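You operate a simulated robot arm through the tools that you are given. There is no shell and no other tool. Be economical: measure what you need, move in short steps, check, and stop when the job is done.

The job below is to be done with a simulated robot arm. You get a single attempt, and the scene is never put back.

## Task
Close the lower drawer. Fetch the clean strainer basket and set it in the wash tray. Take the jar with the yellow band and put it on the third shelf from the bottom of the flange rack. Take the jar with the blue band on the work bench and put it away on the top of the plywood table. Take the yellow insert and put it on the red parts tray. Take the relay from the third shelf from the bottom of the electrical rack and leave it on top of the black insert. Put the 1600 kPa test gauge from the third shelf from the bottom of the electrical rack on the bottom shelf of the electrical rack and the -100 kPa test gauge on the top shelf of the electrical rack. The order is free. Set down upright: jar with the yellow band, jar with the blue band, relay.
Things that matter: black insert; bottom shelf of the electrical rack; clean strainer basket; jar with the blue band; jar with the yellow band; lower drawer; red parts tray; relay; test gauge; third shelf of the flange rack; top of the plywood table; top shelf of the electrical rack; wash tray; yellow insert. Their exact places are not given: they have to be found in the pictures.

Only the result counts: the job must be done as asked and must still hold three seconds after the hand-in. Knocking over, shifting, dropping, spilling or breaking anything else fails it.

## Robot
A 7-joint arm with a two-finger parallel gripper on a trunk, on a base that drives. Base frame: it is fixed to the floor where the robot stands at the start and does not move with it; the origin is under the middle of the robot, x ahead of it, y to its left, z up. Units: m, degrees, N and s.
Its first joint turns from -115.0 to 115.0 degrees. Places, roughly: black insert (5x5x5 cm) [1.5, 0.5, 1]; bottom shelf of the electrical rack [1.8, 0.5, 0.3]; clean strainer basket (8x7x12 cm) [0.5, 0.7, 0.9]; jar with the blue band (8x8x12 cm) [-0.6, 0.7, 0.9]; jar with the yellow band (8x8x12 cm) [0, 0.8, 0.9]; lower drawer [0.6, 0.2, 0.5]; red parts tray (13x11x3 cm) [3.5, -0.4, 0.8]; relay [2, 0.25, 1]; test gauge [2, 0.5, 1]; third shelf of the flange rack [-1.6, 1.6, 1]; top of the plywood table [0.9, -1.5, 0.8]; top shelf of the electrical rack [1.8, 0.5, 1.4]; wash tray (23x22x4 cm) [0.2, 0.8, 0.9]; yellow insert (5x5x5 cm) [4, -0.1, 0.8]. Payload 3.91 kg.
Tool frame: the origin (TCP) lies between the finger pads and is the grasp point; the fingertips stand 0.03 m ahead of it; z points along the fingers, y is the line along which they close. The gripper opens to 0.11 m. The fingers are 0.02 m wide and 0.01 m thick; the gripper's body (0.048 by 0.112 m) begins 0.055 m behind the TCP.
Orientation is that of the tool frame in the base frame, as a unit quaternion [x, y, z, w]. With the fingers straight down and closing along the base's y, the tool's x points along the base's -x, its y along +y and its z along -z.

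## Interface
- The arm moves only by the tool nudge_tool. Its arguments are lists of equal length, an entry for each row: "dr": the turn, a rotation vector about the tool's x, y, z in degrees, a list of three; "slide": the shift along the tool's x, y, z in m, a list of three; "gripper": the opening, from 0 (shut) to 1 (fully open). In form: {"dr": [[wx, wy, wz], ...], "slide": [[x, y, z], ...], "gripper": [gripper, ...]}. A call has 1 to 20 rows; each row is the pose to reach, as a shift and turn from the pose commanded when the call began, along the tool's axes at that moment. Each row takes 0.2 s and may step no farther than 0.05 m and 8.6 degrees from the row before; otherwise, or with a gripper value out of range, the whole call is refused. A pose out of reach is approached as far as the arm can. The call stops where the force on the tool passes 40 N (or 10 N more than at its start, if that is more) or the arm is blocked; 0.2 s more then pass. Each finger travels about 0.153 m/s and halts on what it meets, pressing with about 36 N; the grip force reading is that of the motor and also rises with nothing between the fingers. The clock runs only during rows and for 0.2 s after the last one: add rows that repeat a pose to give the fingers time. It gives the time, the measured TCP pose, the force on the tool (base axes), the opening and the grip force at its end, in the units of the frame above (readings bear some noise), with the torque about the TCP (base axes, N m) and any sound that the robot's microphone picked up, and new pictures: "views" is both (left out), scene, wrist or none.
- Cameras (640 x 400 px; columns grow to the right, rows downward): "scene" is now at [0.1787, 0.2947, 1.1852]; the picture's right is [0.89, -0.46, 0.00], its down [-0.13, -0.26, -0.96] and it looks along [0.44, 0.85, -0.29] (base axes); focal length 214 px, centre (320, 200). "wrist" rides on the gripper at [0.072, 0.017, -0.103] in the tool frame; the picture's right is [-0.23, 0.97, 0.00], its down [-0.76, -0.18, -0.62] and it looks along [-0.61, -0.14, 0.78] (tool axes); focal length 222 px, centre (320, 200).
- raise_lower(by): slides the trunk up (or, below 0, down) by that many m; the arm and the scene camera ride with it, the base frame stays. It gives what a move gives, with no picture.
- steer(legs): drives the robot by 1 to 6 legs, each [ahead, left, turn to the left] in m, m and degrees, along the robot's own axes; the way and the turn of a leg run together, so that a leg with both is an arc; at most 1.5 m and 180 degrees a leg. The arm and the cameras ride along, it lands a little off, and it stops where it bumps. It gives what a move gives, and a new picture of the scene camera.
- head_to(pan, tilt): turns the head with the scene camera to pan (to the left, within 80 degrees either way) and tilt (down, from -29 to 69), counted from straight ahead of the robot. It gives what a move gives, and a new picture of the scene camera.
- measure_at(camera, pixels): for up to 12 pixels [column, row] of the newest picture of that camera ("zoom" is the newest enlarged one), the place [x, y, z] in the base frame of the surface seen there, good to about 0.003 m, but the place of the scene camera against the robot may be out by one fixed shift of up to 0.012 m in any direction. It takes no simulated time.
- enlarge(camera, box): a new picture of the part [left, top, right, bottom] of that camera's present view, enlarged. It takes no simulated time.
- sign_off(): hands the job in; it is judged then, once.

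Go step by step. Measure first, check grasps and placings, and put right what went wrong. The budget is 145 turns and 260 pictures, counting those below and the enlarged ones. Unless the task says otherwise, let go and move clear before handing in, and close with one line.

The tools are called after "Call:" as a command line: name --argument value ..., lists and objects as JSON in quotes. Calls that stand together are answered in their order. nudge_tool: Moves the arm, as the interface text tells. Its arguments: {"type":"object","properties":{"dr":{"type":"array"},"slide":{"type":"array"},"gripper":{"type":"array"},"views":{"type":"string","enum":["both","scene","wrist","none"]}},"required":["dr","slide","gripper"]} The other tools are called the same way: raise_lower (by) slides the trunk up or down; steer (legs) drives the base; head_to (pan, tilt) turns the head that bears the scene camera; measure_at (camera, pixels) gives the place of the surface under pixels of a picture; enlarge (camera, box) takes an enlarged picture of a part of a camera's view; sign_off () hands the job in.

At the start:

```text
clock: 0.0
tcp_pos: [0.3415, 0.3389, 1.2193]
ee_rot: [0.0, 1.0, 0.0, 0.0]
ft_force: [-0.8, 0.3, -0.9]
wrist_torque: [0.0, 0.01, 0.0]
finger_gap: 0.1102
grip_force: 0.1
trunk travel left (down, up): [-0.49, 0.5]
robot x, y, heading: [0.0062, 0.0, 0.0]
head pan, tilt: [62.5, 17.0]
```

scene: 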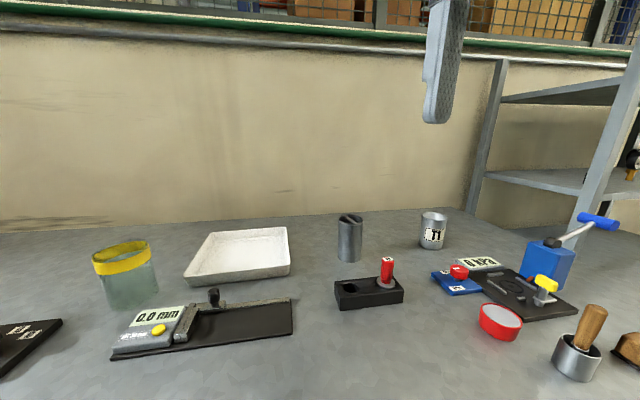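
wrist: 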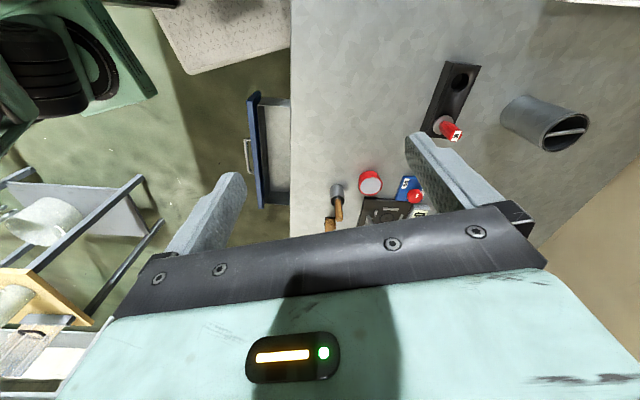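

The scene shows the wash tray near (240,255), the yellow jar at (125,272), and a grey cylinder at (350,238). I'll measure these and look around before moving.

Call:
measure_at --camera "scene" --pixels '[[240, 252], [190, 275], [288, 265], [285, 232], [212, 238], [350, 216], [350, 255], [125, 285], [120, 245], [432, 215], [370, 295], [128, 305]]'

Call:
enlarge --camera "scene" --box '[300, 190, 480, 320]'

Call:
head_to --pan 0 --tilt 35

```text
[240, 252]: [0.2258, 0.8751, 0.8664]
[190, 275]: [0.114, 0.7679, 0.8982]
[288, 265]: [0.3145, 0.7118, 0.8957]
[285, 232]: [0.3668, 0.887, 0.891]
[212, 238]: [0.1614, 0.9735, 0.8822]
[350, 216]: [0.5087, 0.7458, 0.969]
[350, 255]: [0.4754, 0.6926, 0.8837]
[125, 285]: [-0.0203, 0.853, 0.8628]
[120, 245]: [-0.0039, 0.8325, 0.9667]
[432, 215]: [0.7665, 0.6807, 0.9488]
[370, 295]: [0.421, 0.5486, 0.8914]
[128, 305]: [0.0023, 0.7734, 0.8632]
```

```text
3.08 times, centred on (390, 255) of scene
```

zoom: 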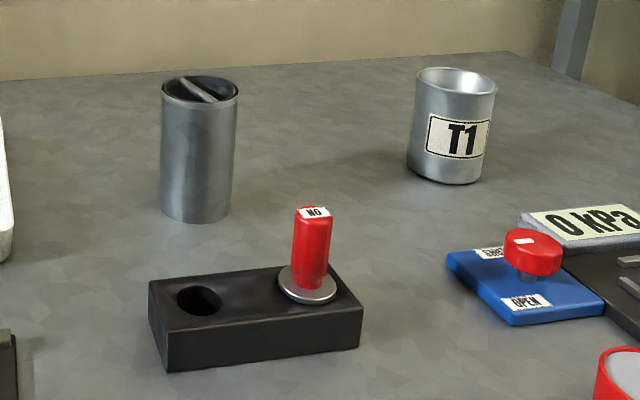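

```text
clock: 1.3
tcp_pos: [0.3407, 0.3388, 1.2196]
ee_rot: [0.0, 1.0, 0.001, 0.001]
ft_force: [0.1, 0.5, 0.1]
wrist_torque: [-0.02, -0.03, 0.05]
finger_gap: 0.1099
grip_force: 0.0
trunk travel left (down, up): [-0.49, 0.5]
robot x, y, heading: [-0.0001, 0.0003, 0.2]
head pan, tilt: [0.0, 35.0]
```

scene: 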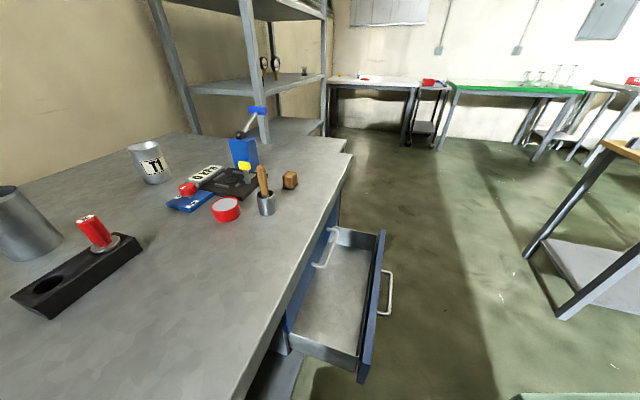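

The open lower drawer shows at (340,290) with its handle at (385,290); the electrical rack at (260,80). I'll measure those and keep looking around.

Call:
measure_at --camera "scene" --pixels '[[382, 233], [362, 380], [388, 275], [384, 312], [330, 228], [290, 335], [352, 165], [270, 345], [330, 290], [330, 240]]'

Call:
enlarge --camera "scene" --box '[180, 0, 340, 140]'

Call:
head_to --pan -60 --tilt 25

Call:
head_to --pan 80 --tilt 25

```text
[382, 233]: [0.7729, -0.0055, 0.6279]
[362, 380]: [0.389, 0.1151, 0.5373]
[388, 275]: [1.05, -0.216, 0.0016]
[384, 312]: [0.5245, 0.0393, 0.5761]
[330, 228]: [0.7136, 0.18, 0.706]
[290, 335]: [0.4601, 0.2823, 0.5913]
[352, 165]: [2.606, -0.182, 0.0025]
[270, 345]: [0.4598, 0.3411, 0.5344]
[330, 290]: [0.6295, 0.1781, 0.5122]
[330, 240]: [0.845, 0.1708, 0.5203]
```

```text
2.86 times, centred on (260, 70) of scene
```

zoom: 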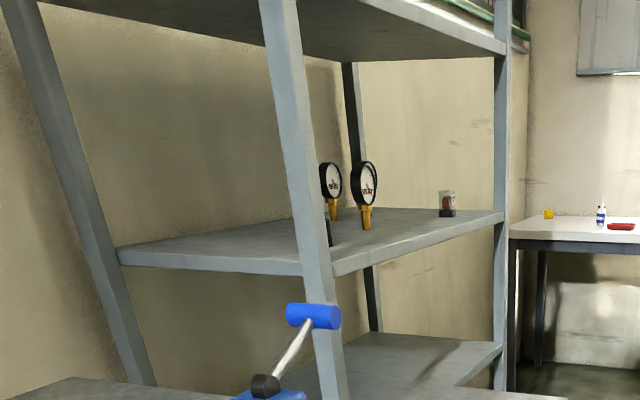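

```text
clock: 2.6
tcp_pos: [0.342, 0.3384, 1.2205]
ee_rot: [0.0, 1.0, -0.001, 0.001]
ft_force: [0.4, 0.2, -0.6]
wrist_torque: [0.02, -0.03, -0.03]
finger_gap: 0.1101
grip_force: 0.1
trunk travel left (down, up): [-0.49, 0.5]
robot x, y, heading: [-0.0022, -0.0018, -0.0]
head pan, tilt: [-60.0, 25.0]
```

scene: 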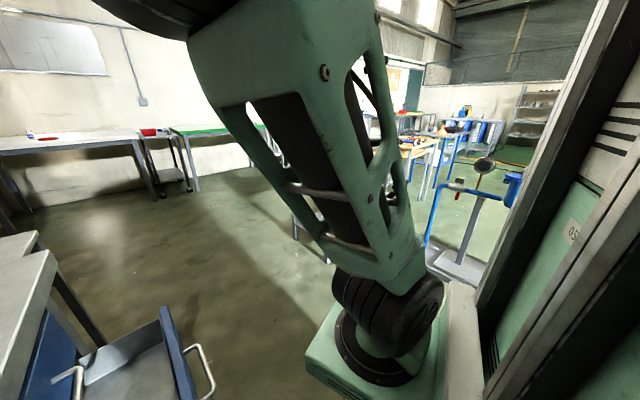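

```text
clock: 4.9
tcp_pos: [0.3413, 0.339, 1.2187]
ee_rot: [0.0, 1.0, 0.0, 0.0]
ft_force: [-0.2, 0.1, -0.6]
wrist_torque: [0.01, 0.03, 0.01]
finger_gap: 0.11
grip_force: 0.1
trunk travel left (down, up): [-0.49, 0.5]
robot x, y, heading: [0.0011, -0.0008, -0.0]
head pan, tilt: [80.0, 25.0]
```

scene: 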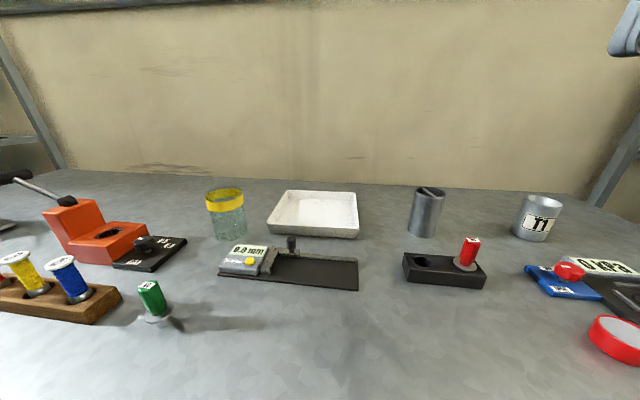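

The bench is clear to work on: strainer basket (427,212), wash tray (313,214), yellow jar (226,213). I'll move the hand above the strainer and measure more of the bench from this view.

Call:
measure_at --camera "scene" --pixels '[[428, 190], [412, 212], [443, 212], [427, 235], [226, 238], [208, 205], [243, 205], [312, 215], [270, 232], [357, 234], [355, 192], [285, 192]]'

Call:
nudge_tool --dr '[[0, 0, 0], [0, 0, 0], [0, 0, 0], [0, 0, 0], [0, 0, 0], [0, 0, 0], [0, 0, 0], [0, 0, 0], [0, 0, 0], [0, 0, 0]]' --slide '[[-0.015, 0.036, 0.012], [-0.03, 0.072, 0.024], [-0.045, 0.108, 0.036], [-0.06, 0.144, 0.048], [-0.075, 0.18, 0.06], [-0.09, 0.216, 0.072], [-0.105, 0.252, 0.084], [-0.12, 0.288, 0.096], [-0.135, 0.324, 0.108], [-0.149, 0.36, 0.12]]' --gripper '[1, 1, 1, 1, 1, 1, 1, 1, 1, 1]'

```text
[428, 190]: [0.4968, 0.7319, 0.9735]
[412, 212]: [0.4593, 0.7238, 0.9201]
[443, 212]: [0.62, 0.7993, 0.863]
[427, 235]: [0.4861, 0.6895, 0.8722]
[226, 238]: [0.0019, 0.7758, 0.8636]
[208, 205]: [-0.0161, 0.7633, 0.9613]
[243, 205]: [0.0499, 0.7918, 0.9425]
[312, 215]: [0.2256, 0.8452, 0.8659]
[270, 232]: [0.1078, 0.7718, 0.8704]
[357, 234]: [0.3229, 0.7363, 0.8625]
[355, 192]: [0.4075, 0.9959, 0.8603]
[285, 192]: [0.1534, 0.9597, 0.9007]
```

```text
clock: 7.1
tcp_pos: [0.3962, 0.4937, 1.0316]
ee_rot: [0.0, 1.0, -0.001, 0.0]
ft_force: [0.8, 0.1, 1.4]
wrist_torque: [0.08, 0.05, 0.02]
finger_gap: 0.1101
grip_force: 0.1
out of reach, approached as far as the arm can: row 1, 2, 3, 4, 5, 6, 7, 8, 9, 10
trunk travel left (down, up): [-0.49, 0.5]
robot x, y, heading: [-0.0027, 0.0001, -0.1]
head pan, tilt: [80.0, 25.0]
```

scene: 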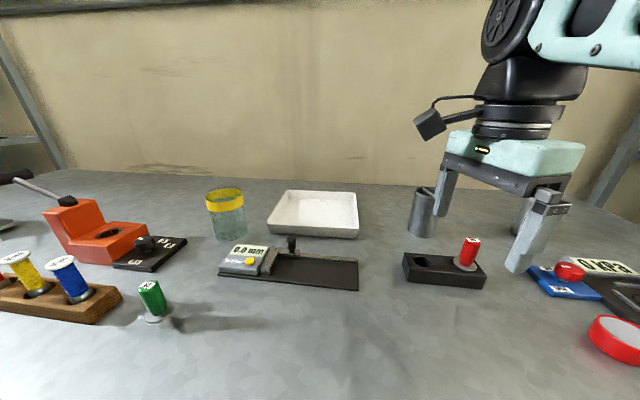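
wrist: 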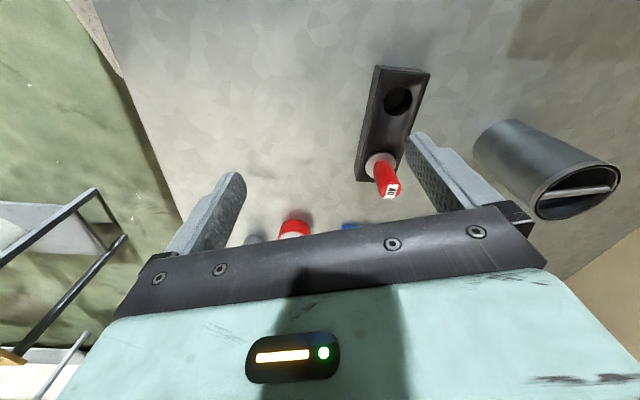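

The reach stopped short because the hand was too high for this trunk height (TCP 0.396, 0.494, 1.03). I'll raise the trunk by 0.2 m and then approach again.

Call:
raise_lower --by 0.22

Call:
nudge_tool --dr '[[0, 0, 0], [0, 0, 0], [0, 0, 0], [0, 0, 0], [0, 0, 0], [0, 0, 0]]' --slide '[[-0.01, 0.033, 0.02], [-0.03, 0.066, 0.04], [-0.045, 0.1, 0.06], [-0.06, 0.133, 0.08], [-0.075, 0.166, 0.1], [-0.09, 0.2, 0.12]]' --gripper '[1, 1, 1, 1, 1, 1]'

```text
clock: 9.4
tcp_pos: [0.3965, 0.4959, 1.2523]
ee_rot: [0.0, 1.0, 0.0, -0.001]
ft_force: [-0.2, -0.6, -0.4]
wrist_torque: [0.01, -0.01, 0.0]
finger_gap: 0.1097
grip_force: 0.2
trunk travel left (down, up): [-0.71, 0.28]
robot x, y, heading: [0.0012, -0.0017, -0.1]
head pan, tilt: [80.0, 25.0]
```

```text
clock: 10.8
tcp_pos: [0.4343, 0.5445, 1.1185]
ee_rot: [0.0, 1.0, 0.0, 0.0]
ft_force: [-0.3, 1.4, -0.7]
wrist_torque: [-0.01, 0.0, 0.03]
finger_gap: 0.1098
grip_force: 0.1
out of reach, approached as far as the arm can: row 1, 2, 3, 4, 5, 6
trunk travel left (down, up): [-0.71, 0.28]
robot x, y, heading: [-0.0016, 0.0029, -0.1]
head pan, tilt: [80.0, 25.0]
```

scene: 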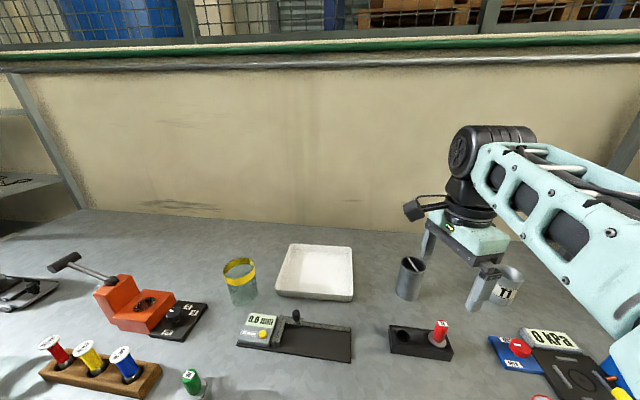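
wrist: 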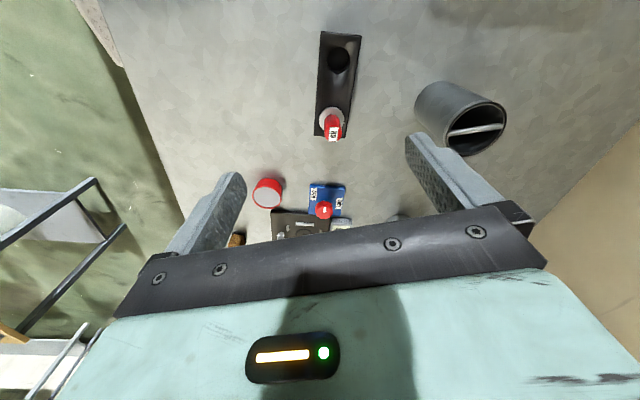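

At this height reach ends near 0.70 m from the axis, and it grows as the hand drops relative to the trunk. I'll raise the trunk further and extend again.

Call:
raise_lower --by 0.2

Call:
nudge_tool --dr '[[0, 0, 0], [0, 0, 0], [0, 0, 0], [0, 0, 0], [0, 0, 0], [0, 0, 0]]' --slide '[[0, 0.0, 0.04], [0, 0.0, 0.08], [0, 0.03, 0.12], [-0.02, 0.07, 0.15], [-0.04, 0.11, 0.18], [-0.055, 0.15, 0.21]]' --gripper '[1, 1, 1, 1, 1, 1]'

```text
clock: 13.0
tcp_pos: [0.4347, 0.5452, 1.3177]
ee_rot: [0.001, 1.0, 0.0, 0.0]
ft_force: [1.0, -0.1, 0.1]
wrist_torque: [-0.01, 0.0, 0.0]
finger_gap: 0.1101
grip_force: 0.1
trunk travel left (down, up): [-0.91, 0.08]
robot x, y, heading: [0.0017, 0.0001, -0.1]
head pan, tilt: [80.0, 25.0]
```

```text
refused: row 4 steps farther than a row can; nothing moved
```

Call:
nudge_tool --dr '[[0, 0, 0], [0, 0, 0], [0, 0, 0], [0, 0, 0], [0, 0, 0], [0, 0, 0], [0, 0, 0]]' --slide '[[0, 0.0, 0.045], [0, 0.0, 0.09], [0, 0.02, 0.13], [-0.015, 0.05, 0.16], [-0.03, 0.08, 0.19], [-0.045, 0.11, 0.22], [-0.055, 0.15, 0.24]]' --gripper '[1, 1, 1, 1, 1, 1, 1]'

```text
clock: 14.6
tcp_pos: [0.4459, 0.5652, 1.0929]
ee_rot: [0.0, 1.0, 0.001, 0.0]
ft_force: [0.1, 0.2, 1.6]
wrist_torque: [0.03, 0.05, 0.02]
finger_gap: 0.1098
grip_force: 0.1
out of reach, approached as far as the arm can: row 4, 5, 6, 7
trunk travel left (down, up): [-0.91, 0.08]
robot x, y, heading: [0.0015, -0.0037, -0.1]
head pan, tilt: [80.0, 25.0]
```

scene: 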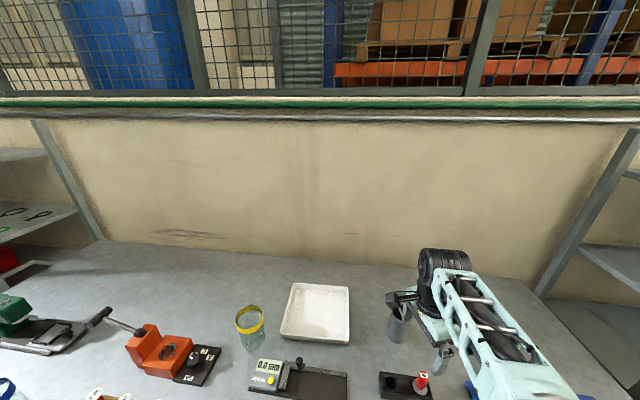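
wrist: 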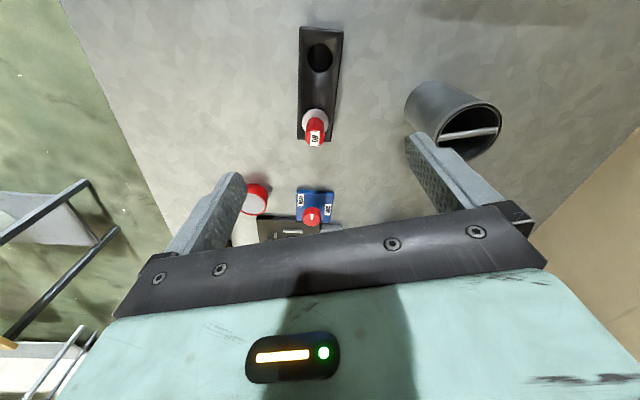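

Reach still stops at 0.72 m from the axis, so driving nearer is better. I'll look down to see the gap between the base and the bench.

Call:
head_to --pan 60 --tilt 69

Call:
head_to --pan 0 --tilt 69

```text
clock: 15.7
tcp_pos: [0.4442, 0.5646, 1.0933]
ee_rot: [0.0, 1.0, 0.001, 0.0]
ft_force: [0.3, -1.0, -0.5]
wrist_torque: [0.03, 0.02, 0.0]
finger_gap: 0.1102
grip_force: 0.0
trunk travel left (down, up): [-0.91, 0.08]
robot x, y, heading: [0.002, 0.0007, -0.1]
head pan, tilt: [60.0, 68.8]
```

scene: 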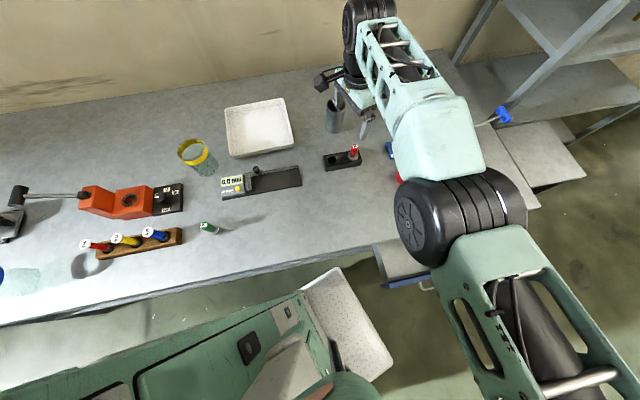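

```text
clock: 17.0
tcp_pos: [0.4448, 0.5657, 1.0928]
ee_rot: [-0.001, 1.0, 0.0, 0.0]
ft_force: [-0.6, -0.2, 0.3]
wrist_torque: [0.02, 0.01, -0.01]
finger_gap: 0.11
grip_force: 0.1
trunk travel left (down, up): [-0.91, 0.08]
robot x, y, heading: [-0.0008, 0.0018, 0.3]
head pan, tilt: [0.0, 68.8]
```

scene: 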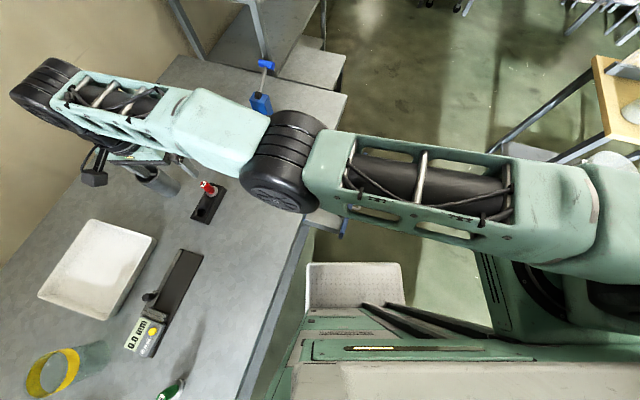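

The robot body shows at (400,350) with a white deck at (355,285). I'll measure the bench edge and the robot body.

Call:
measure_at --camera "scene" --pixels '[[310, 265], [400, 265], [405, 300], [305, 305], [305, 330], [270, 350], [300, 250], [480, 260], [300, 390], [600, 240], [280, 190], [265, 330]]'

```text
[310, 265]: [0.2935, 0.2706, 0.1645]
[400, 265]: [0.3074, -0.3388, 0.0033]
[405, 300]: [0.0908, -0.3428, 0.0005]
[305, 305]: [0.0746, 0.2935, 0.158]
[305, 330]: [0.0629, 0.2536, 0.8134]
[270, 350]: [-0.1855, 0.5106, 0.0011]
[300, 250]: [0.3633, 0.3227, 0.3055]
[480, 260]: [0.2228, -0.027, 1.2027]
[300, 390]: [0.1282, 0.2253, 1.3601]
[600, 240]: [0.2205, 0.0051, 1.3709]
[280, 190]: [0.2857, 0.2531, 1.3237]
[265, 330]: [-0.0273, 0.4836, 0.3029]
```

The base is about 0.28 m half-wide. I'll measure the bench edge and the space beneath it.

Call:
measure_at --camera "scene" --pixels '[[275, 300], [250, 350], [240, 390], [300, 225], [285, 310], [262, 360], [595, 180], [560, 240], [330, 210], [230, 120], [345, 235], [290, 285]]'

Call:
head_to --pan -50 --tilt 60

```text
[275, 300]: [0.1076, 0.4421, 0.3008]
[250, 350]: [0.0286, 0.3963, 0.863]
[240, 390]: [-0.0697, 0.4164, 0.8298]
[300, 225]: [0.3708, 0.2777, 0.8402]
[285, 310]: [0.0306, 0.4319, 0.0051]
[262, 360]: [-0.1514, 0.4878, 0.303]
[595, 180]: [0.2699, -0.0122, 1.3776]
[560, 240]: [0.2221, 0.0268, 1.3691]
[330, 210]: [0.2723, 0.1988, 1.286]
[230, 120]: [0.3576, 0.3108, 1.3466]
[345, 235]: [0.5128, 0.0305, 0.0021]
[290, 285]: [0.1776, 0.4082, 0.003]
```

```text
clock: 18.1
tcp_pos: [0.4445, 0.5656, 1.0932]
ee_rot: [0.0, 1.0, 0.0, 0.0]
ft_force: [0.1, -0.4, 0.0]
wrist_torque: [-0.02, -0.02, 0.01]
finger_gap: 0.1098
grip_force: 0.1
trunk travel left (down, up): [-0.91, 0.08]
robot x, y, heading: [0.0007, 0.0005, 0.1]
head pan, tilt: [-50.0, 60.0]
```

scene: 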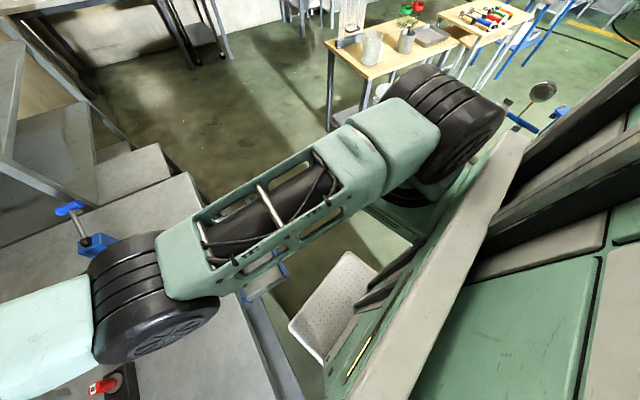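

The bench edge is at y≈0.40 and the arm's shoulder sits at the robot's front, so facing the bench (heading 90°) will give far better reach. I'll retract the arm, lower the trunk, and back off to turn, closing the drawer first.

Call:
nudge_tool --dr '[[0, 0, 0], [0, 0, 0], [0, 0, 0], [0, 0, 0], [0, 0, 0], [0, 0, 0]]' --slide '[[0, 0, -0.05], [0, -0.03, -0.09], [0.02, -0.06, -0.12], [0.05, -0.1, -0.12], [0.07, -0.14, -0.12], [0.09, -0.18, -0.12]]' --gripper '[1, 1, 1, 1, 1, 0]' --views "none"

Call:
steer --legs '[[0, -0.55, 0], [0, 0, 90]]'

```text
clock: 19.6
tcp_pos: [0.4146, 0.5675, 1.2312]
ee_rot: [0.0, 1.0, -0.001, 0.0]
ft_force: [0.8, 0.1, 0.6]
wrist_torque: [-0.04, 0.04, 0.02]
finger_gap: 0.0001
grip_force: 9.5
out of reach, approached as far as the arm can: row 2, 3, 4, 5, 6
trunk travel left (down, up): [-0.91, 0.08]
robot x, y, heading: [0.0038, 0.0023, -0.1]
head pan, tilt: [-50.0, 60.0]
```

```text
clock: 26.5
tcp_pos: [-0.5649, -0.1312, 1.2314]
ee_rot: [-0.706, 0.708, -0.001, 0.001]
ft_force: [-0.3, 0.3, 0.2]
wrist_torque: [-0.04, -0.03, -0.01]
finger_gap: 0.0
grip_force: 35.2
trunk travel left (down, up): [-0.91, 0.08]
robot x, y, heading: [-0.0008, -0.5469, 89.9]
head pan, tilt: [-50.0, 60.0]
```

scene: 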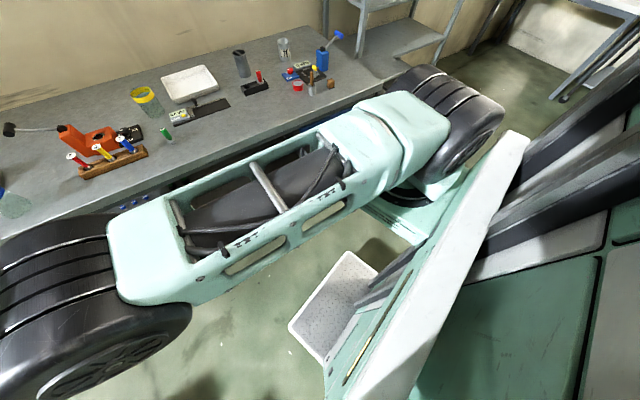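

The arm now trails to the robot's left at (−0.56,−0.13). I'll swing it in front and pitch the tool to point forward, ready to push the drawer.

Call:
nudge_tool --dr '[[0, -5.6, 0], [0, -11.2, 0], [0, -16.9, 0], [0, -22.5, 0], [0, -28.1, 0], [0, -33.8, 0], [0, -39.4, 0], [0, -45, 0], [0, -50.6, 0], [0, -56.2, 0], [0, -61.9, 0], [0, -67.5, 0], [0, -73.1, 0], [0, -78.8, 0], [0, -84.4, 0], [0, -90, 0]]' --slide '[[-0.024, -0.039, 0], [-0.048, -0.078, 0], [-0.072, -0.117, 0], [-0.096, -0.156, 0], [-0.12, -0.195, 0], [-0.144, -0.234, 0], [-0.168, -0.273, 0], [-0.192, -0.312, 0], [-0.216, -0.351, 0], [-0.24, -0.39, 0], [-0.264, -0.429, 0], [-0.288, -0.468, 0], [-0.312, -0.507, 0], [-0.336, -0.546, 0], [-0.36, -0.585, 0], [-0.384, -0.624, 0]]' --gripper '[0, 0, 0, 0, 0, 0, 0, 0, 0, 0, 0, 0, 0, 0, 0, 0]' --views "none"

Call:
head_to --pan -10 --tilt 45

```text
clock: 29.9
tcp_pos: [-0.0152, 0.5504, 1.1195]
ee_rot: [-0.502, 0.499, 0.497, 0.502]
ft_force: [-1.3, 0.2, 0.0]
wrist_torque: [-0.02, 0.0, -0.12]
finger_gap: 0.0
grip_force: 36.7
out of reach, approached as far as the arm can: row 1, 2, 3, 4, 5, 6, 7, 8, 9, 10, 11, 12, 13, 14, 15, 16
trunk travel left (down, up): [-0.91, 0.08]
robot x, y, heading: [-0.0029, -0.5511, 89.9]
head pan, tilt: [-50.0, 60.0]
```

```text
clock: 31.0
tcp_pos: [-0.0128, 0.5506, 1.1195]
ee_rot: [-0.5, 0.5, 0.497, 0.502]
ft_force: [-0.5, -0.5, -0.7]
wrist_torque: [-0.01, 0.01, -0.01]
finger_gap: 0.0002
grip_force: 36.8
trunk travel left (down, up): [-0.91, 0.08]
robot x, y, heading: [0.0008, -0.5476, 89.5]
head pan, tilt: [-10.0, 45.0]
```

scene: 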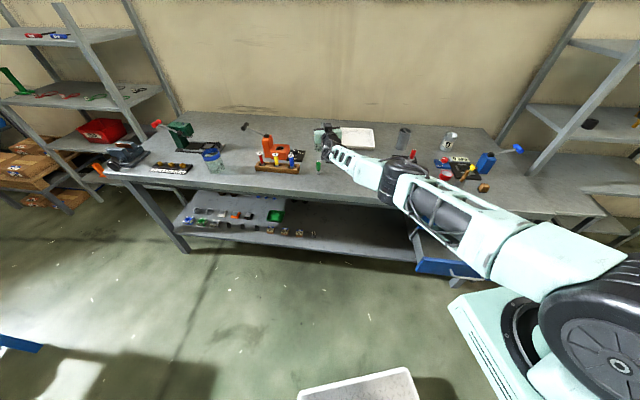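

The hand now points forward at (−0.01, 0.55, 1.12), farther out than intended since the commanded pose had drifted. I'll pull back along the tool axis and see where the command is.

Call:
nudge_tool --dr '[[0, 0, 0], [0, 0, 0], [0, 0, 0], [0, 0, 0]]' --slide '[[0, 0, -0.05], [0, 0, -0.1], [0, 0, -0.15], [0, 0, -0.2]]' --gripper '[0, 0, 0, 0]' --views "none"

```text
clock: 32.0
tcp_pos: [-0.0504, 0.5171, 1.0547]
ee_rot: [-0.499, 0.501, 0.498, 0.502]
ft_force: [0.4, -0.2, -0.3]
wrist_torque: [-0.02, -0.03, 0.04]
finger_gap: 0.0
grip_force: 36.1
out of reach, approached as far as the arm can: row 1, 2, 3, 4
trunk travel left (down, up): [-0.91, 0.08]
robot x, y, heading: [0.0028, -0.5485, 89.9]
head pan, tilt: [-10.0, 45.0]
```

The command is still out past the arm's reach; I'll keep retracting.

Call:
nudge_tool --dr '[[0, 0, 0], [0, 0, 0], [0, 0, 0], [0, 0, 0], [0, 0, 0], [0, 0, 0], [0, 0, 0], [0, 0, 0]]' --slide '[[0, 0, -0.05], [0, 0, -0.1], [0, 0, -0.15], [0, 0, -0.2], [0, 0, -0.25], [0, 0, -0.3], [0, 0, -0.35], [0, 0, -0.4]]' --gripper '[0, 0, 0, 0, 0, 0, 0, 0]' --views "none"

```text
clock: 33.5
tcp_pos: [-0.061, 0.4835, 1.0499]
ee_rot: [-0.407, 0.498, 0.524, 0.558]
ft_force: [-0.3, 0.2, -0.3]
wrist_torque: [-0.03, -0.02, -0.01]
finger_gap: 0.0
grip_force: 35.7
out of reach, approached as far as the arm can: row 1, 2, 3, 4, 5, 6, 7
trunk travel left (down, up): [-0.91, 0.08]
robot x, y, heading: [-0.0006, -0.549, 89.5]
head pan, tilt: [-10.0, 45.0]
stopped in row 7: the arm was blocked; the commanded pose is now the measured one
```

The command is now back in step with the measured pose (arm "blocked", with no force). I'll look before moving on.

Call:
nudge_tool --dr '[[0, 0, 0]]' --slide '[[0, 0, -0.02]]' --gripper '[0]'

```text
clock: 33.9
tcp_pos: [-0.0612, 0.4801, 1.051]
ee_rot: [-0.401, 0.497, 0.525, 0.563]
ft_force: [-0.2, 0.6, -0.1]
wrist_torque: [0.01, 0.02, 0.0]
finger_gap: 0.0001
grip_force: 36.2
out of reach, approached as far as the arm can: row 1
trunk travel left (down, up): [-0.91, 0.08]
robot x, y, heading: [0.0032, -0.5476, 89.6]
head pan, tilt: [-10.0, 45.0]
```

scene: 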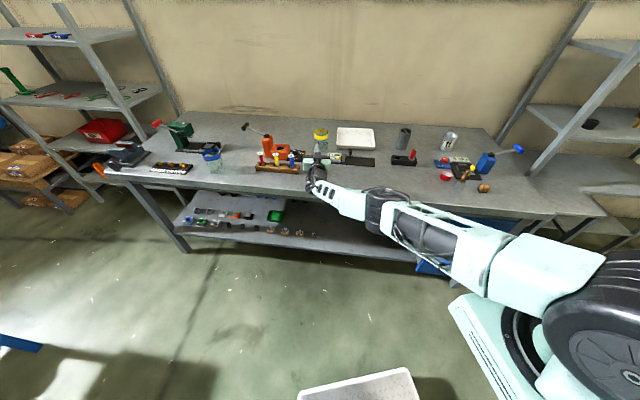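
wrist: 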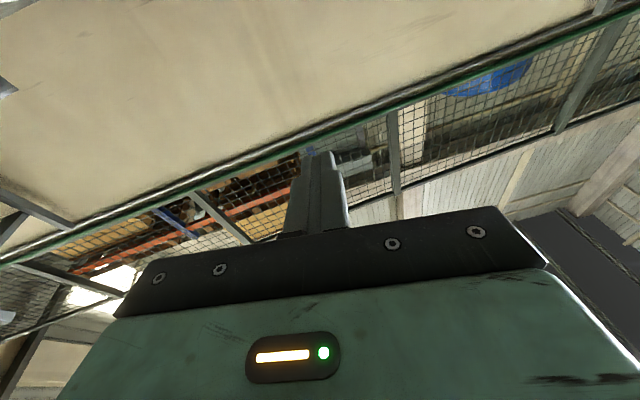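

The arm is stretched almost straight with the tool forward, so small retreats fail. I'll back the base off for free space, then turn the tool part-way down while retracting.

Call:
steer --legs '[[-0.3, 0, 0]]'

Call:
nudge_tool --dr '[[0, 7, 0], [0, 14, 0], [0, 21, 0], [0, 28, 0], [0, 35, 0], [0, 42, 0], [0, 49, 0], [0, 56, 0]]' --slide '[[0, 0, -0.01], [0, 0, -0.03], [0, 0, -0.06], [0, 0, -0.1], [0, 0, -0.14], [0, 0, -0.18], [0, 0, -0.22], [0, 0, -0.26]]' --gripper '[0, 0, 0, 0, 0, 0, 0, 0]' --views "scene"

```text
clock: 35.9
tcp_pos: [-0.0738, 0.1799, 1.052]
ee_rot: [-0.401, 0.497, 0.528, 0.559]
ft_force: [-0.5, -0.2, -0.5]
wrist_torque: [0.02, -0.02, -0.01]
finger_gap: 0.0001
grip_force: 36.0
trunk travel left (down, up): [-0.91, 0.08]
robot x, y, heading: [0.0025, -0.8465, 90.1]
head pan, tilt: [-10.0, 45.0]
```

scene: 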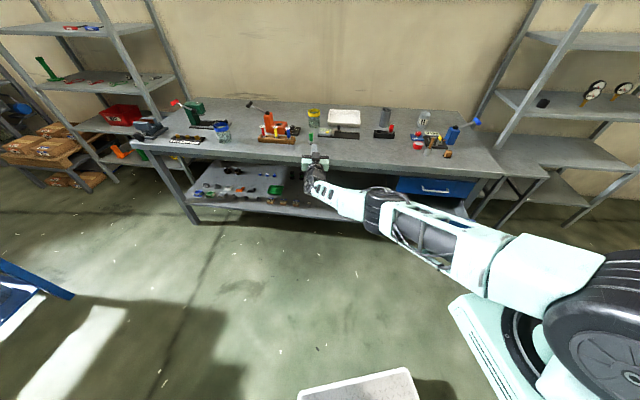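

```text
clock: 37.7
tcp_pos: [-0.2114, 0.1001, 0.9331]
ee_rot: [-0.605, 0.701, 0.276, 0.258]
ft_force: [0.9, 0.3, -0.5]
wrist_torque: [0.04, 0.03, 0.03]
finger_gap: 0.0001
grip_force: 36.3
out of reach, approached as far as the arm can: row 1, 2, 3, 4, 5, 6, 7, 8
trunk travel left (down, up): [-0.91, 0.08]
robot x, y, heading: [-0.0016, -0.849, 90.2]
head pan, tilt: [-10.0, 45.0]
```

scene: 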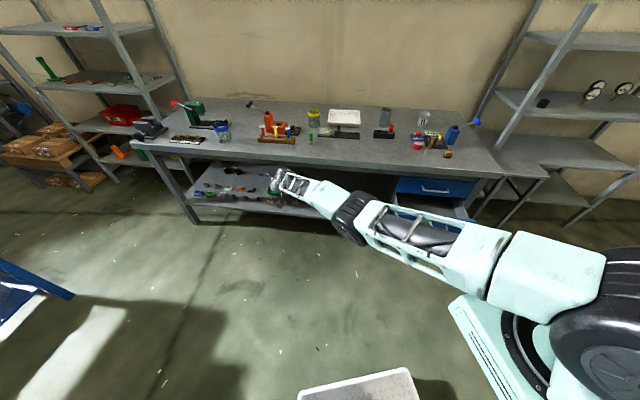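

The arm is still reporting out of reach though the target is close, so it seems to be stuck straight. I'll command a long retreat up and back, pitching the tool down as it goes.

Call:
nudge_tool --dr '[[0, 3.2, 0], [0, 6.4, 0], [0, 9.6, 0], [0, 12.8, 0], [0, 16, 0], [0, 19.2, 0], [0, 22.4, 0], [0, 25.6, 0], [0, 28.8, 0], [0, 32, 0], [0, 35.2, 0], [0, 38.4, 0], [0, 41.6, 0], [0, 44.8, 0]]' --slide '[[0, -0.008, -0.04], [0, -0.016, -0.08], [0, -0.024, -0.12], [0, -0.032, -0.16], [0, -0.04, -0.2], [0, -0.048, -0.24], [0, -0.056, -0.28], [0, -0.064, -0.32], [0, -0.072, -0.36], [0, -0.08, -0.4], [0, -0.088, -0.44], [0, -0.096, -0.48], [0, -0.104, -0.52], [0, -0.112, -0.56]]' --gripper '[0, 0, 0, 0, 0, 0, 0, 0, 0, 0, 0, 0, 0, 0]' --views "scene"

```text
clock: 40.7
tcp_pos: [-0.2909, -0.0757, 1.3777]
ee_rot: [-0.664, 0.747, 0.026, -0.028]
ft_force: [0.2, -0.1, 0.2]
wrist_torque: [-0.03, 0.04, 0.0]
finger_gap: 0.0
grip_force: 36.0
out of reach, approached as far as the arm can: row 1, 2, 3, 4, 5, 6, 7, 8, 9, 10, 11, 12, 13, 14
trunk travel left (down, up): [-0.91, 0.08]
robot x, y, heading: [0.001, -0.8507, 89.8]
head pan, tilt: [-10.0, 45.0]
```

scene: 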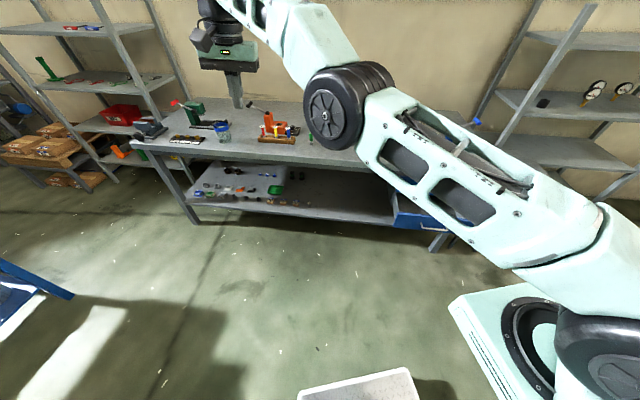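

The arm remains nearly straight. I'll lower the trunk (which re-bases the command) and then try a pull toward the shoulder.

Call:
raise_lower --by -0.3

Call:
nudge_tool --dr '[[0, 0, 0], [0, 0, 0], [0, 0, 0]]' --slide '[[0.04, 0, 0], [0.08, 0, 0], [0.12, 0, 0]]' --gripper '[0, 0, 0]' --views "none"

Call:
nudge_tool --dr '[[0, 0, 0], [0, 0, 0], [0, 0, 0]]' --slide '[[0, -0.04, 0], [0, -0.08, 0], [0, -0.12, 0]]' --gripper '[0, 0, 0]' --views "none"

```text
clock: 43.7
tcp_pos: [-0.2897, -0.0767, 1.0775]
ee_rot: [-0.664, 0.747, 0.026, -0.027]
ft_force: [0.3, 0.1, -0.2]
wrist_torque: [-0.01, 0.03, -0.02]
finger_gap: 0.0
grip_force: 35.7
trunk travel left (down, up): [-0.61, 0.38]
robot x, y, heading: [0.0018, -0.8484, 90.0]
head pan, tilt: [-10.0, 45.0]
```

```text
clock: 44.5
tcp_pos: [-0.35, -0.142, 1.1082]
ee_rot: [-0.663, 0.747, 0.025, -0.028]
ft_force: [-0.1, 0.0, -0.2]
wrist_torque: [-0.05, 0.03, -0.01]
finger_gap: 0.0
grip_force: 36.1
out of reach, approached as far as the arm can: row 1, 2, 3
trunk travel left (down, up): [-0.61, 0.38]
robot x, y, heading: [-0.0047, -0.8442, 90.1]
head pan, tilt: [-10.0, 45.0]
```

```text
clock: 45.3
tcp_pos: [-0.2848, -0.0983, 1.1315]
ee_rot: [-0.665, 0.746, 0.026, -0.027]
ft_force: [-0.3, -0.3, 0.6]
wrist_torque: [0.02, -0.03, -0.01]
finger_gap: 0.0001
grip_force: 36.1
out of reach, approached as far as the arm can: row 1, 2, 3
trunk travel left (down, up): [-0.61, 0.38]
robot x, y, heading: [0.0016, -0.845, 89.8]
head pan, tilt: [-10.0, 45.0]
```

These sideways moves slide along the full-reach sphere, so the elbow is at its straight limit. Moving down and inward should let it bend the normal way.

Call:
nudge_tool --dr '[[0, 0, 0], [0, 0, 0], [0, 0, 0], [0, 0, 0], [0, 0, 0], [0, 0, 0], [0, 0, 0], [0, 0, 0]]' --slide '[[0, 0, 0.045], [0, 0, 0.09], [0.02, 0, 0.13], [0.05, -0.02, 0.16], [0.09, -0.04, 0.18], [0.13, -0.06, 0.2], [0.17, -0.08, 0.2], [0.2, -0.1, 0.2]]' --gripper '[0, 0, 0, 0, 0, 0, 0, 0]' --views "scene"

```text
clock: 47.1
tcp_pos: [-0.3906, -0.1213, 0.9709]
ee_rot: [-0.664, 0.747, 0.026, -0.026]
ft_force: [0.1, -0.2, -0.3]
wrist_torque: [0.02, 0.02, -0.01]
finger_gap: 0.0
grip_force: 36.0
out of reach, approached as far as the arm can: row 1, 2, 3, 4, 5, 6, 7, 8
trunk travel left (down, up): [-0.61, 0.38]
robot x, y, heading: [-0.002, -0.8484, 90.2]
head pan, tilt: [-10.0, 45.0]
```

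scene: 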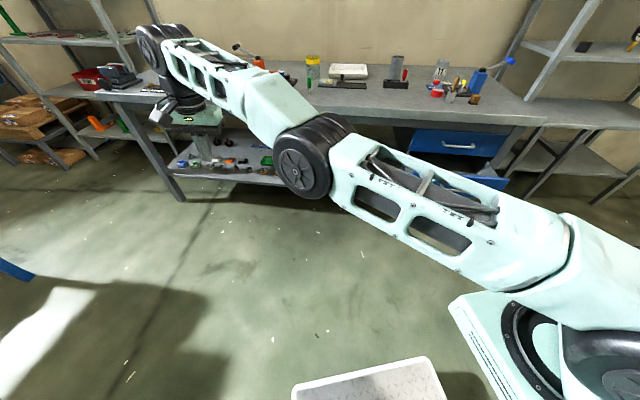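

The elbow seems bent slightly low here. I'll measure the arm's joints to understand its geometry.

Call:
measure_at --camera "scene" --pixels '[[300, 175], [600, 240], [610, 350], [540, 340], [155, 40], [470, 210], [220, 80], [185, 105], [200, 130], [500, 380], [340, 150], [420, 390]]'

Call:
head_to --pan -75 --tilt 40

```text
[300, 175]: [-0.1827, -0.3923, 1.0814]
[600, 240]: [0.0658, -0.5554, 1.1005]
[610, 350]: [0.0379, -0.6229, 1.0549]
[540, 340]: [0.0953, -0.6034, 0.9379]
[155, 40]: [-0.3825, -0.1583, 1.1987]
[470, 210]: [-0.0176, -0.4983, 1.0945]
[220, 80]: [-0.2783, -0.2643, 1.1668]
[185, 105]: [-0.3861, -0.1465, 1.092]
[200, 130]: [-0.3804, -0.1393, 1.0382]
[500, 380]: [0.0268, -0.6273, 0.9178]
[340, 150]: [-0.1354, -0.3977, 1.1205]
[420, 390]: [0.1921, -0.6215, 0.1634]
```

```text
clock: 48.5
tcp_pos: [-0.3897, -0.1211, 0.9713]
ee_rot: [-0.664, 0.747, 0.025, -0.027]
ft_force: [0.1, 0.4, -0.1]
wrist_torque: [-0.01, -0.01, 0.02]
finger_gap: 0.0
grip_force: 36.2
trunk travel left (down, up): [-0.61, 0.38]
robot x, y, heading: [0.001, -0.8452, 90.0]
head pan, tilt: [-75.0, 40.0]
```

scene: 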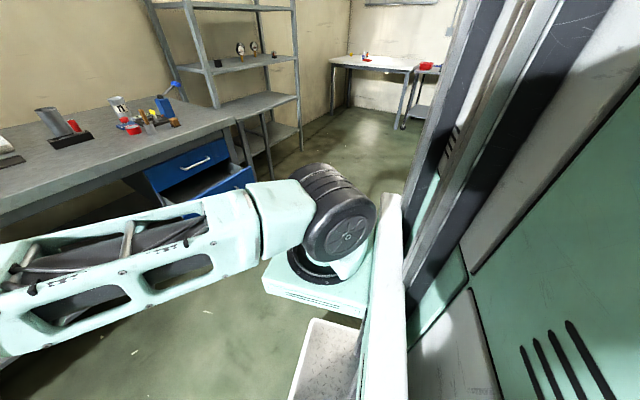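

The wrist is above a low elbow, so the elbow is on the wrong branch. I'll swing the hand well down and slightly out in free space so the elbow can pass through straight to the normal side.

Call:
nudge_tool --dr '[[0, 0, 0], [0, 0, 0], [0, 0, 0], [0, 0, 0], [0, 0, 0], [0, 0, 0], [0, 0, 0], [0, 0, 0], [0, 0, 0], [0, 0, 0]]' --slide '[[-0.02, 0, 0.04], [-0.04, 0, 0.085], [-0.06, 0, 0.13], [-0.08, 0, 0.175], [-0.1, 0, 0.22], [-0.12, 0, 0.265], [-0.14, 0, 0.31], [-0.16, 0, 0.355], [-0.18, 0, 0.4], [-0.2, 0, 0.445]]' --gripper '[0, 0, 0, 0, 0, 0, 0, 0, 0, 0]' --views "none"

Call:
head_to --pan -10 --tilt 45

```text
clock: 50.6
tcp_pos: [-0.3002, -0.0688, 0.6068]
ee_rot: [-0.664, 0.747, 0.027, -0.027]
ft_force: [0.4, 0.8, -0.3]
wrist_torque: [0.01, 0.0, 0.0]
finger_gap: 0.0
grip_force: 35.7
out of reach, approached as far as the arm can: row 1, 2, 3, 4, 5, 6, 7, 8, 9, 10
trunk travel left (down, up): [-0.61, 0.38]
robot x, y, heading: [0.002, -0.8475, 89.8]
head pan, tilt: [-75.0, 40.0]
```

```text
clock: 52.0
tcp_pos: [-0.3, -0.0692, 0.6065]
ee_rot: [-0.664, 0.747, 0.026, -0.027]
ft_force: [-0.4, 0.3, -0.2]
wrist_torque: [-0.01, -0.01, -0.01]
finger_gap: 0.0
grip_force: 35.9
trunk travel left (down, up): [-0.61, 0.38]
robot x, y, heading: [0.0013, -0.8449, 90.2]
head pan, tilt: [-10.0, 45.0]
```

scene: 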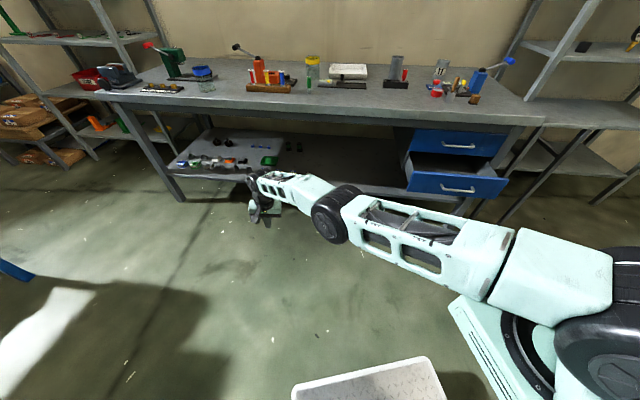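

Now the arm hangs forward-down, nearly straight. I'll try retreating straight back from here.

Call:
nudge_tool --dr '[[0, 0, 0], [0, 0, 0], [0, 0, 0], [0, 0, 0], [0, 0, 0], [0, 0, 0], [0, 0, 0], [0, 0, 0], [0, 0, 0], [0, 0, 0], [0, 0, 0], [0, 0, 0]]' --slide '[[0.045, -0.01, 0], [0.09, -0.02, 0], [0.135, -0.03, 0], [0.18, -0.04, 0], [0.225, -0.05, 0], [0.27, -0.06, 0], [0.315, -0.07, 0], [0.36, -0.08, 0], [0.4, -0.1, 0], [0.4, -0.14, 0], [0.4, -0.18, 0], [0.4, -0.2, 0]]' --gripper '[0, 0, 0, 0, 0, 0, 0, 0, 0, 0, 0, 0]' --views "scene"

```text
clock: 54.7
tcp_pos: [-0.5087, -0.3403, 0.5171]
ee_rot: [-0.665, 0.739, 0.092, -0.057]
ft_force: [-0.8, 0.1, -0.9]
wrist_torque: [-0.03, -0.05, 0.02]
finger_gap: 0.0001
grip_force: 35.9
out of reach, approached as far as the arm can: row 1, 2, 3, 4, 5, 6, 7, 8, 9, 10, 11, 12
trunk travel left (down, up): [-0.61, 0.38]
robot x, y, heading: [0.0, -0.8496, 89.8]
head pan, tilt: [-10.0, 45.0]
stopped in row 12: the arm was blocked; the commanded pose is now the measured one
```

scene: 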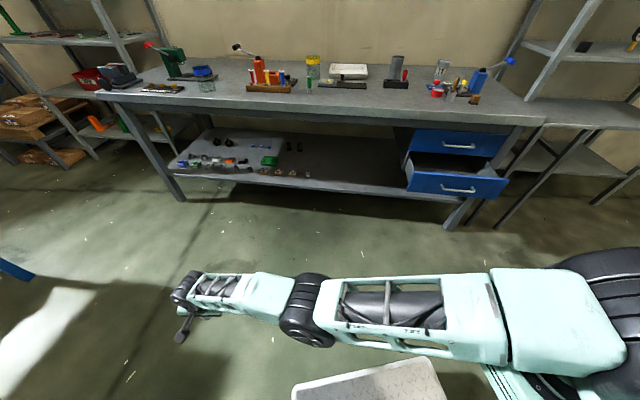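

The command is re-based now. A small test pull toward the shoulder (base +x, up) will show whether it can bend.

Call:
nudge_tool --dr '[[0, 0, 0], [0, 0, 0], [0, 0, 0], [0, 0, 0]]' --slide '[[0, -0.03, -0.02], [0, -0.06, -0.04], [0, -0.09, -0.06], [0, -0.12, -0.08]]' --gripper '[0, 0, 0, 0]' --views "none"

Call:
nudge_tool --dr '[[8, 0, 0], [16, 0, 0], [24, 0, 0], [32, 0, 0]]' --slide '[[0, 0, 0], [0, 0, 0], [0, 0, 0], [0, 0, 0]]' --gripper '[0, 0, 0, 0]' --views "none"

```text
clock: 55.7
tcp_pos: [-0.5045, -0.3232, 0.5205]
ee_rot: [-0.668, 0.735, 0.097, -0.061]
ft_force: [-0.7, 0.4, 0.1]
wrist_torque: [-0.01, 0.0, -0.01]
finger_gap: 0.0002
grip_force: 36.1
out of reach, approached as far as the arm can: row 1, 2, 3, 4
trunk travel left (down, up): [-0.61, 0.38]
robot x, y, heading: [-0.001, -0.849, 90.1]
head pan, tilt: [-10.0, 45.0]
```

```text
clock: 56.7
tcp_pos: [-0.4185, -0.3688, 0.564]
ee_rot: [-0.652, 0.736, -0.124, 0.134]
ft_force: [0.8, -0.4, -0.3]
wrist_torque: [-0.03, 0.02, 0.01]
finger_gap: 0.0
grip_force: 36.0
out of reach, approached as far as the arm can: row 1, 2, 3, 4
trunk travel left (down, up): [-0.61, 0.38]
robot x, y, heading: [-0.0016, -0.847, 90.1]
head pan, tilt: [-10.0, 45.0]
```

Still sliding on the full-reach sphere. I'll lift the trunk for room, stretch fully straight once, then go down-tangentially and inward so the elbow flexes the normal way.

Call:
raise_lower --by 0.35

Call:
nudge_tool --dr '[[0, 0, 0], [0, 0, 0], [0, 0, 0], [0, 0, 0], [0, 0, 0], [0, 0, 0], [0, 0, 0], [0, 0, 0], [0, 0, 0], [0, 0, 0], [0, 0, 0], [0, 0, 0]]' --slide '[[-0.012, 0.045, 0.005], [-0.02, 0.08, 0.02], [-0.012, 0.05, 0.06], [0, 0.03, 0.1], [0.01, 0.01, 0.14], [0.02, -0.01, 0.18], [0.03, -0.03, 0.22], [0.045, -0.05, 0.255], [0.06, -0.07, 0.29], [0.07, -0.09, 0.325], [0.08, -0.11, 0.36], [0.09, -0.122, 0.382]]' --gripper '[0, 0, 0, 0, 0, 0, 0, 0, 0, 0, 0, 0]' --views "scene"

```text
clock: 60.1
tcp_pos: [-0.4202, -0.3703, 0.9142]
ee_rot: [-0.653, 0.736, -0.124, 0.132]
ft_force: [-0.4, 0.9, -1.0]
wrist_torque: [-0.02, -0.01, 0.02]
finger_gap: 0.0002
grip_force: 35.9
trunk travel left (down, up): [-0.96, 0.03]
robot x, y, heading: [-0.0021, -0.8476, 90.0]
head pan, tilt: [-10.0, 45.0]
```

```text
refused: row 3 steps farther than a row can; nothing moved
```

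Call:
nudge_tool --dr '[[0, 0, 0], [0, 0, 0], [0, 0, 0], [0, 0, 0], [0, 0, 0], [0, 0, 0], [0, 0, 0], [0, 0, 0], [0, 0, 0], [0, 0, 0], [0, 0, 0], [0, 0, 0]]' --slide '[[-0.012, 0.045, 0.005], [-0.02, 0.08, 0.02], [-0.012, 0.056, 0.06], [0, 0.035, 0.1], [0.01, 0.013, 0.14], [0.02, -0.01, 0.18], [0.03, -0.03, 0.22], [0.045, -0.05, 0.255], [0.06, -0.07, 0.29], [0.07, -0.09, 0.325], [0.08, -0.11, 0.36], [0.09, -0.122, 0.382]]' --gripper '[0, 0, 0, 0, 0, 0, 0, 0, 0, 0, 0, 0]' --views "scene"

```text
clock: 62.0
tcp_pos: [-0.4077, -0.3716, 0.8008]
ee_rot: [-0.659, 0.746, -0.036, 0.091]
ft_force: [0.3, -0.3, 0.7]
wrist_torque: [0.01, 0.04, -0.01]
finger_gap: 0.0
grip_force: 35.8
out of reach, approached as far as the arm can: row 1, 2, 3, 4, 5, 6, 7
trunk travel left (down, up): [-0.96, 0.03]
robot x, y, heading: [-0.0015, -0.8471, 89.9]
head pan, tilt: [-10.0, 45.0]
stopped in row 9: the arm was blocked; the commanded pose is now the measured one
```

scene: 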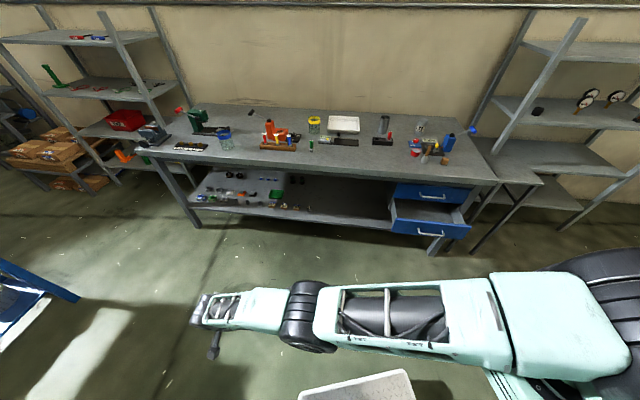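

Rows 8–9 were in reach, so the elbow is coming over. I'll repeat a down-and-inward move from here.

Call:
nudge_tool --dr '[[0, 0, 0], [0, 0, 0], [0, 0, 0], [0, 0, 0], [0, 0, 0], [0, 0, 0], [0, 0, 0], [0, 0, 0]]' --slide '[[0.007, -0.016, 0.021], [0.014, -0.032, 0.042], [0.02, -0.048, 0.064], [0.027, -0.064, 0.085], [0.034, -0.08, 0.106], [0.04, -0.096, 0.128], [0.048, -0.112, 0.149], [0.055, -0.128, 0.17]]' --gripper '[0, 0, 0, 0, 0, 0, 0, 0]' --views "scene"

```text
clock: 64.0
tcp_pos: [-0.3057, -0.4132, 0.6817]
ee_rot: [-0.659, 0.748, -0.005, 0.075]
ft_force: [-0.3, -0.7, 0.3]
wrist_torque: [0.0, 0.0, -0.01]
finger_gap: 0.0
grip_force: 35.8
trunk travel left (down, up): [-0.96, 0.03]
robot x, y, heading: [0.0005, -0.8485, 89.8]
head pan, tilt: [-10.0, 45.0]
stopped in row 8: the arm was blocked; the commanded pose is now the measured one
```

scene: 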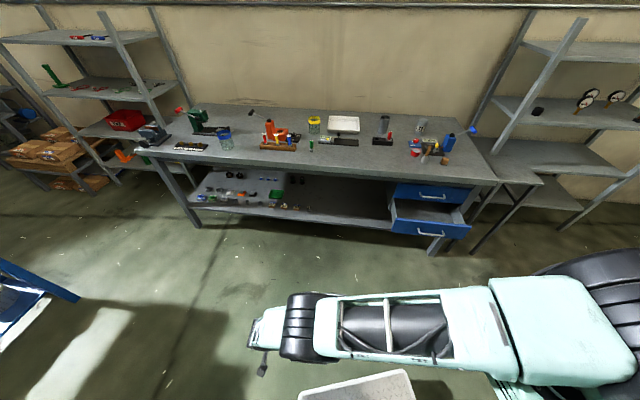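

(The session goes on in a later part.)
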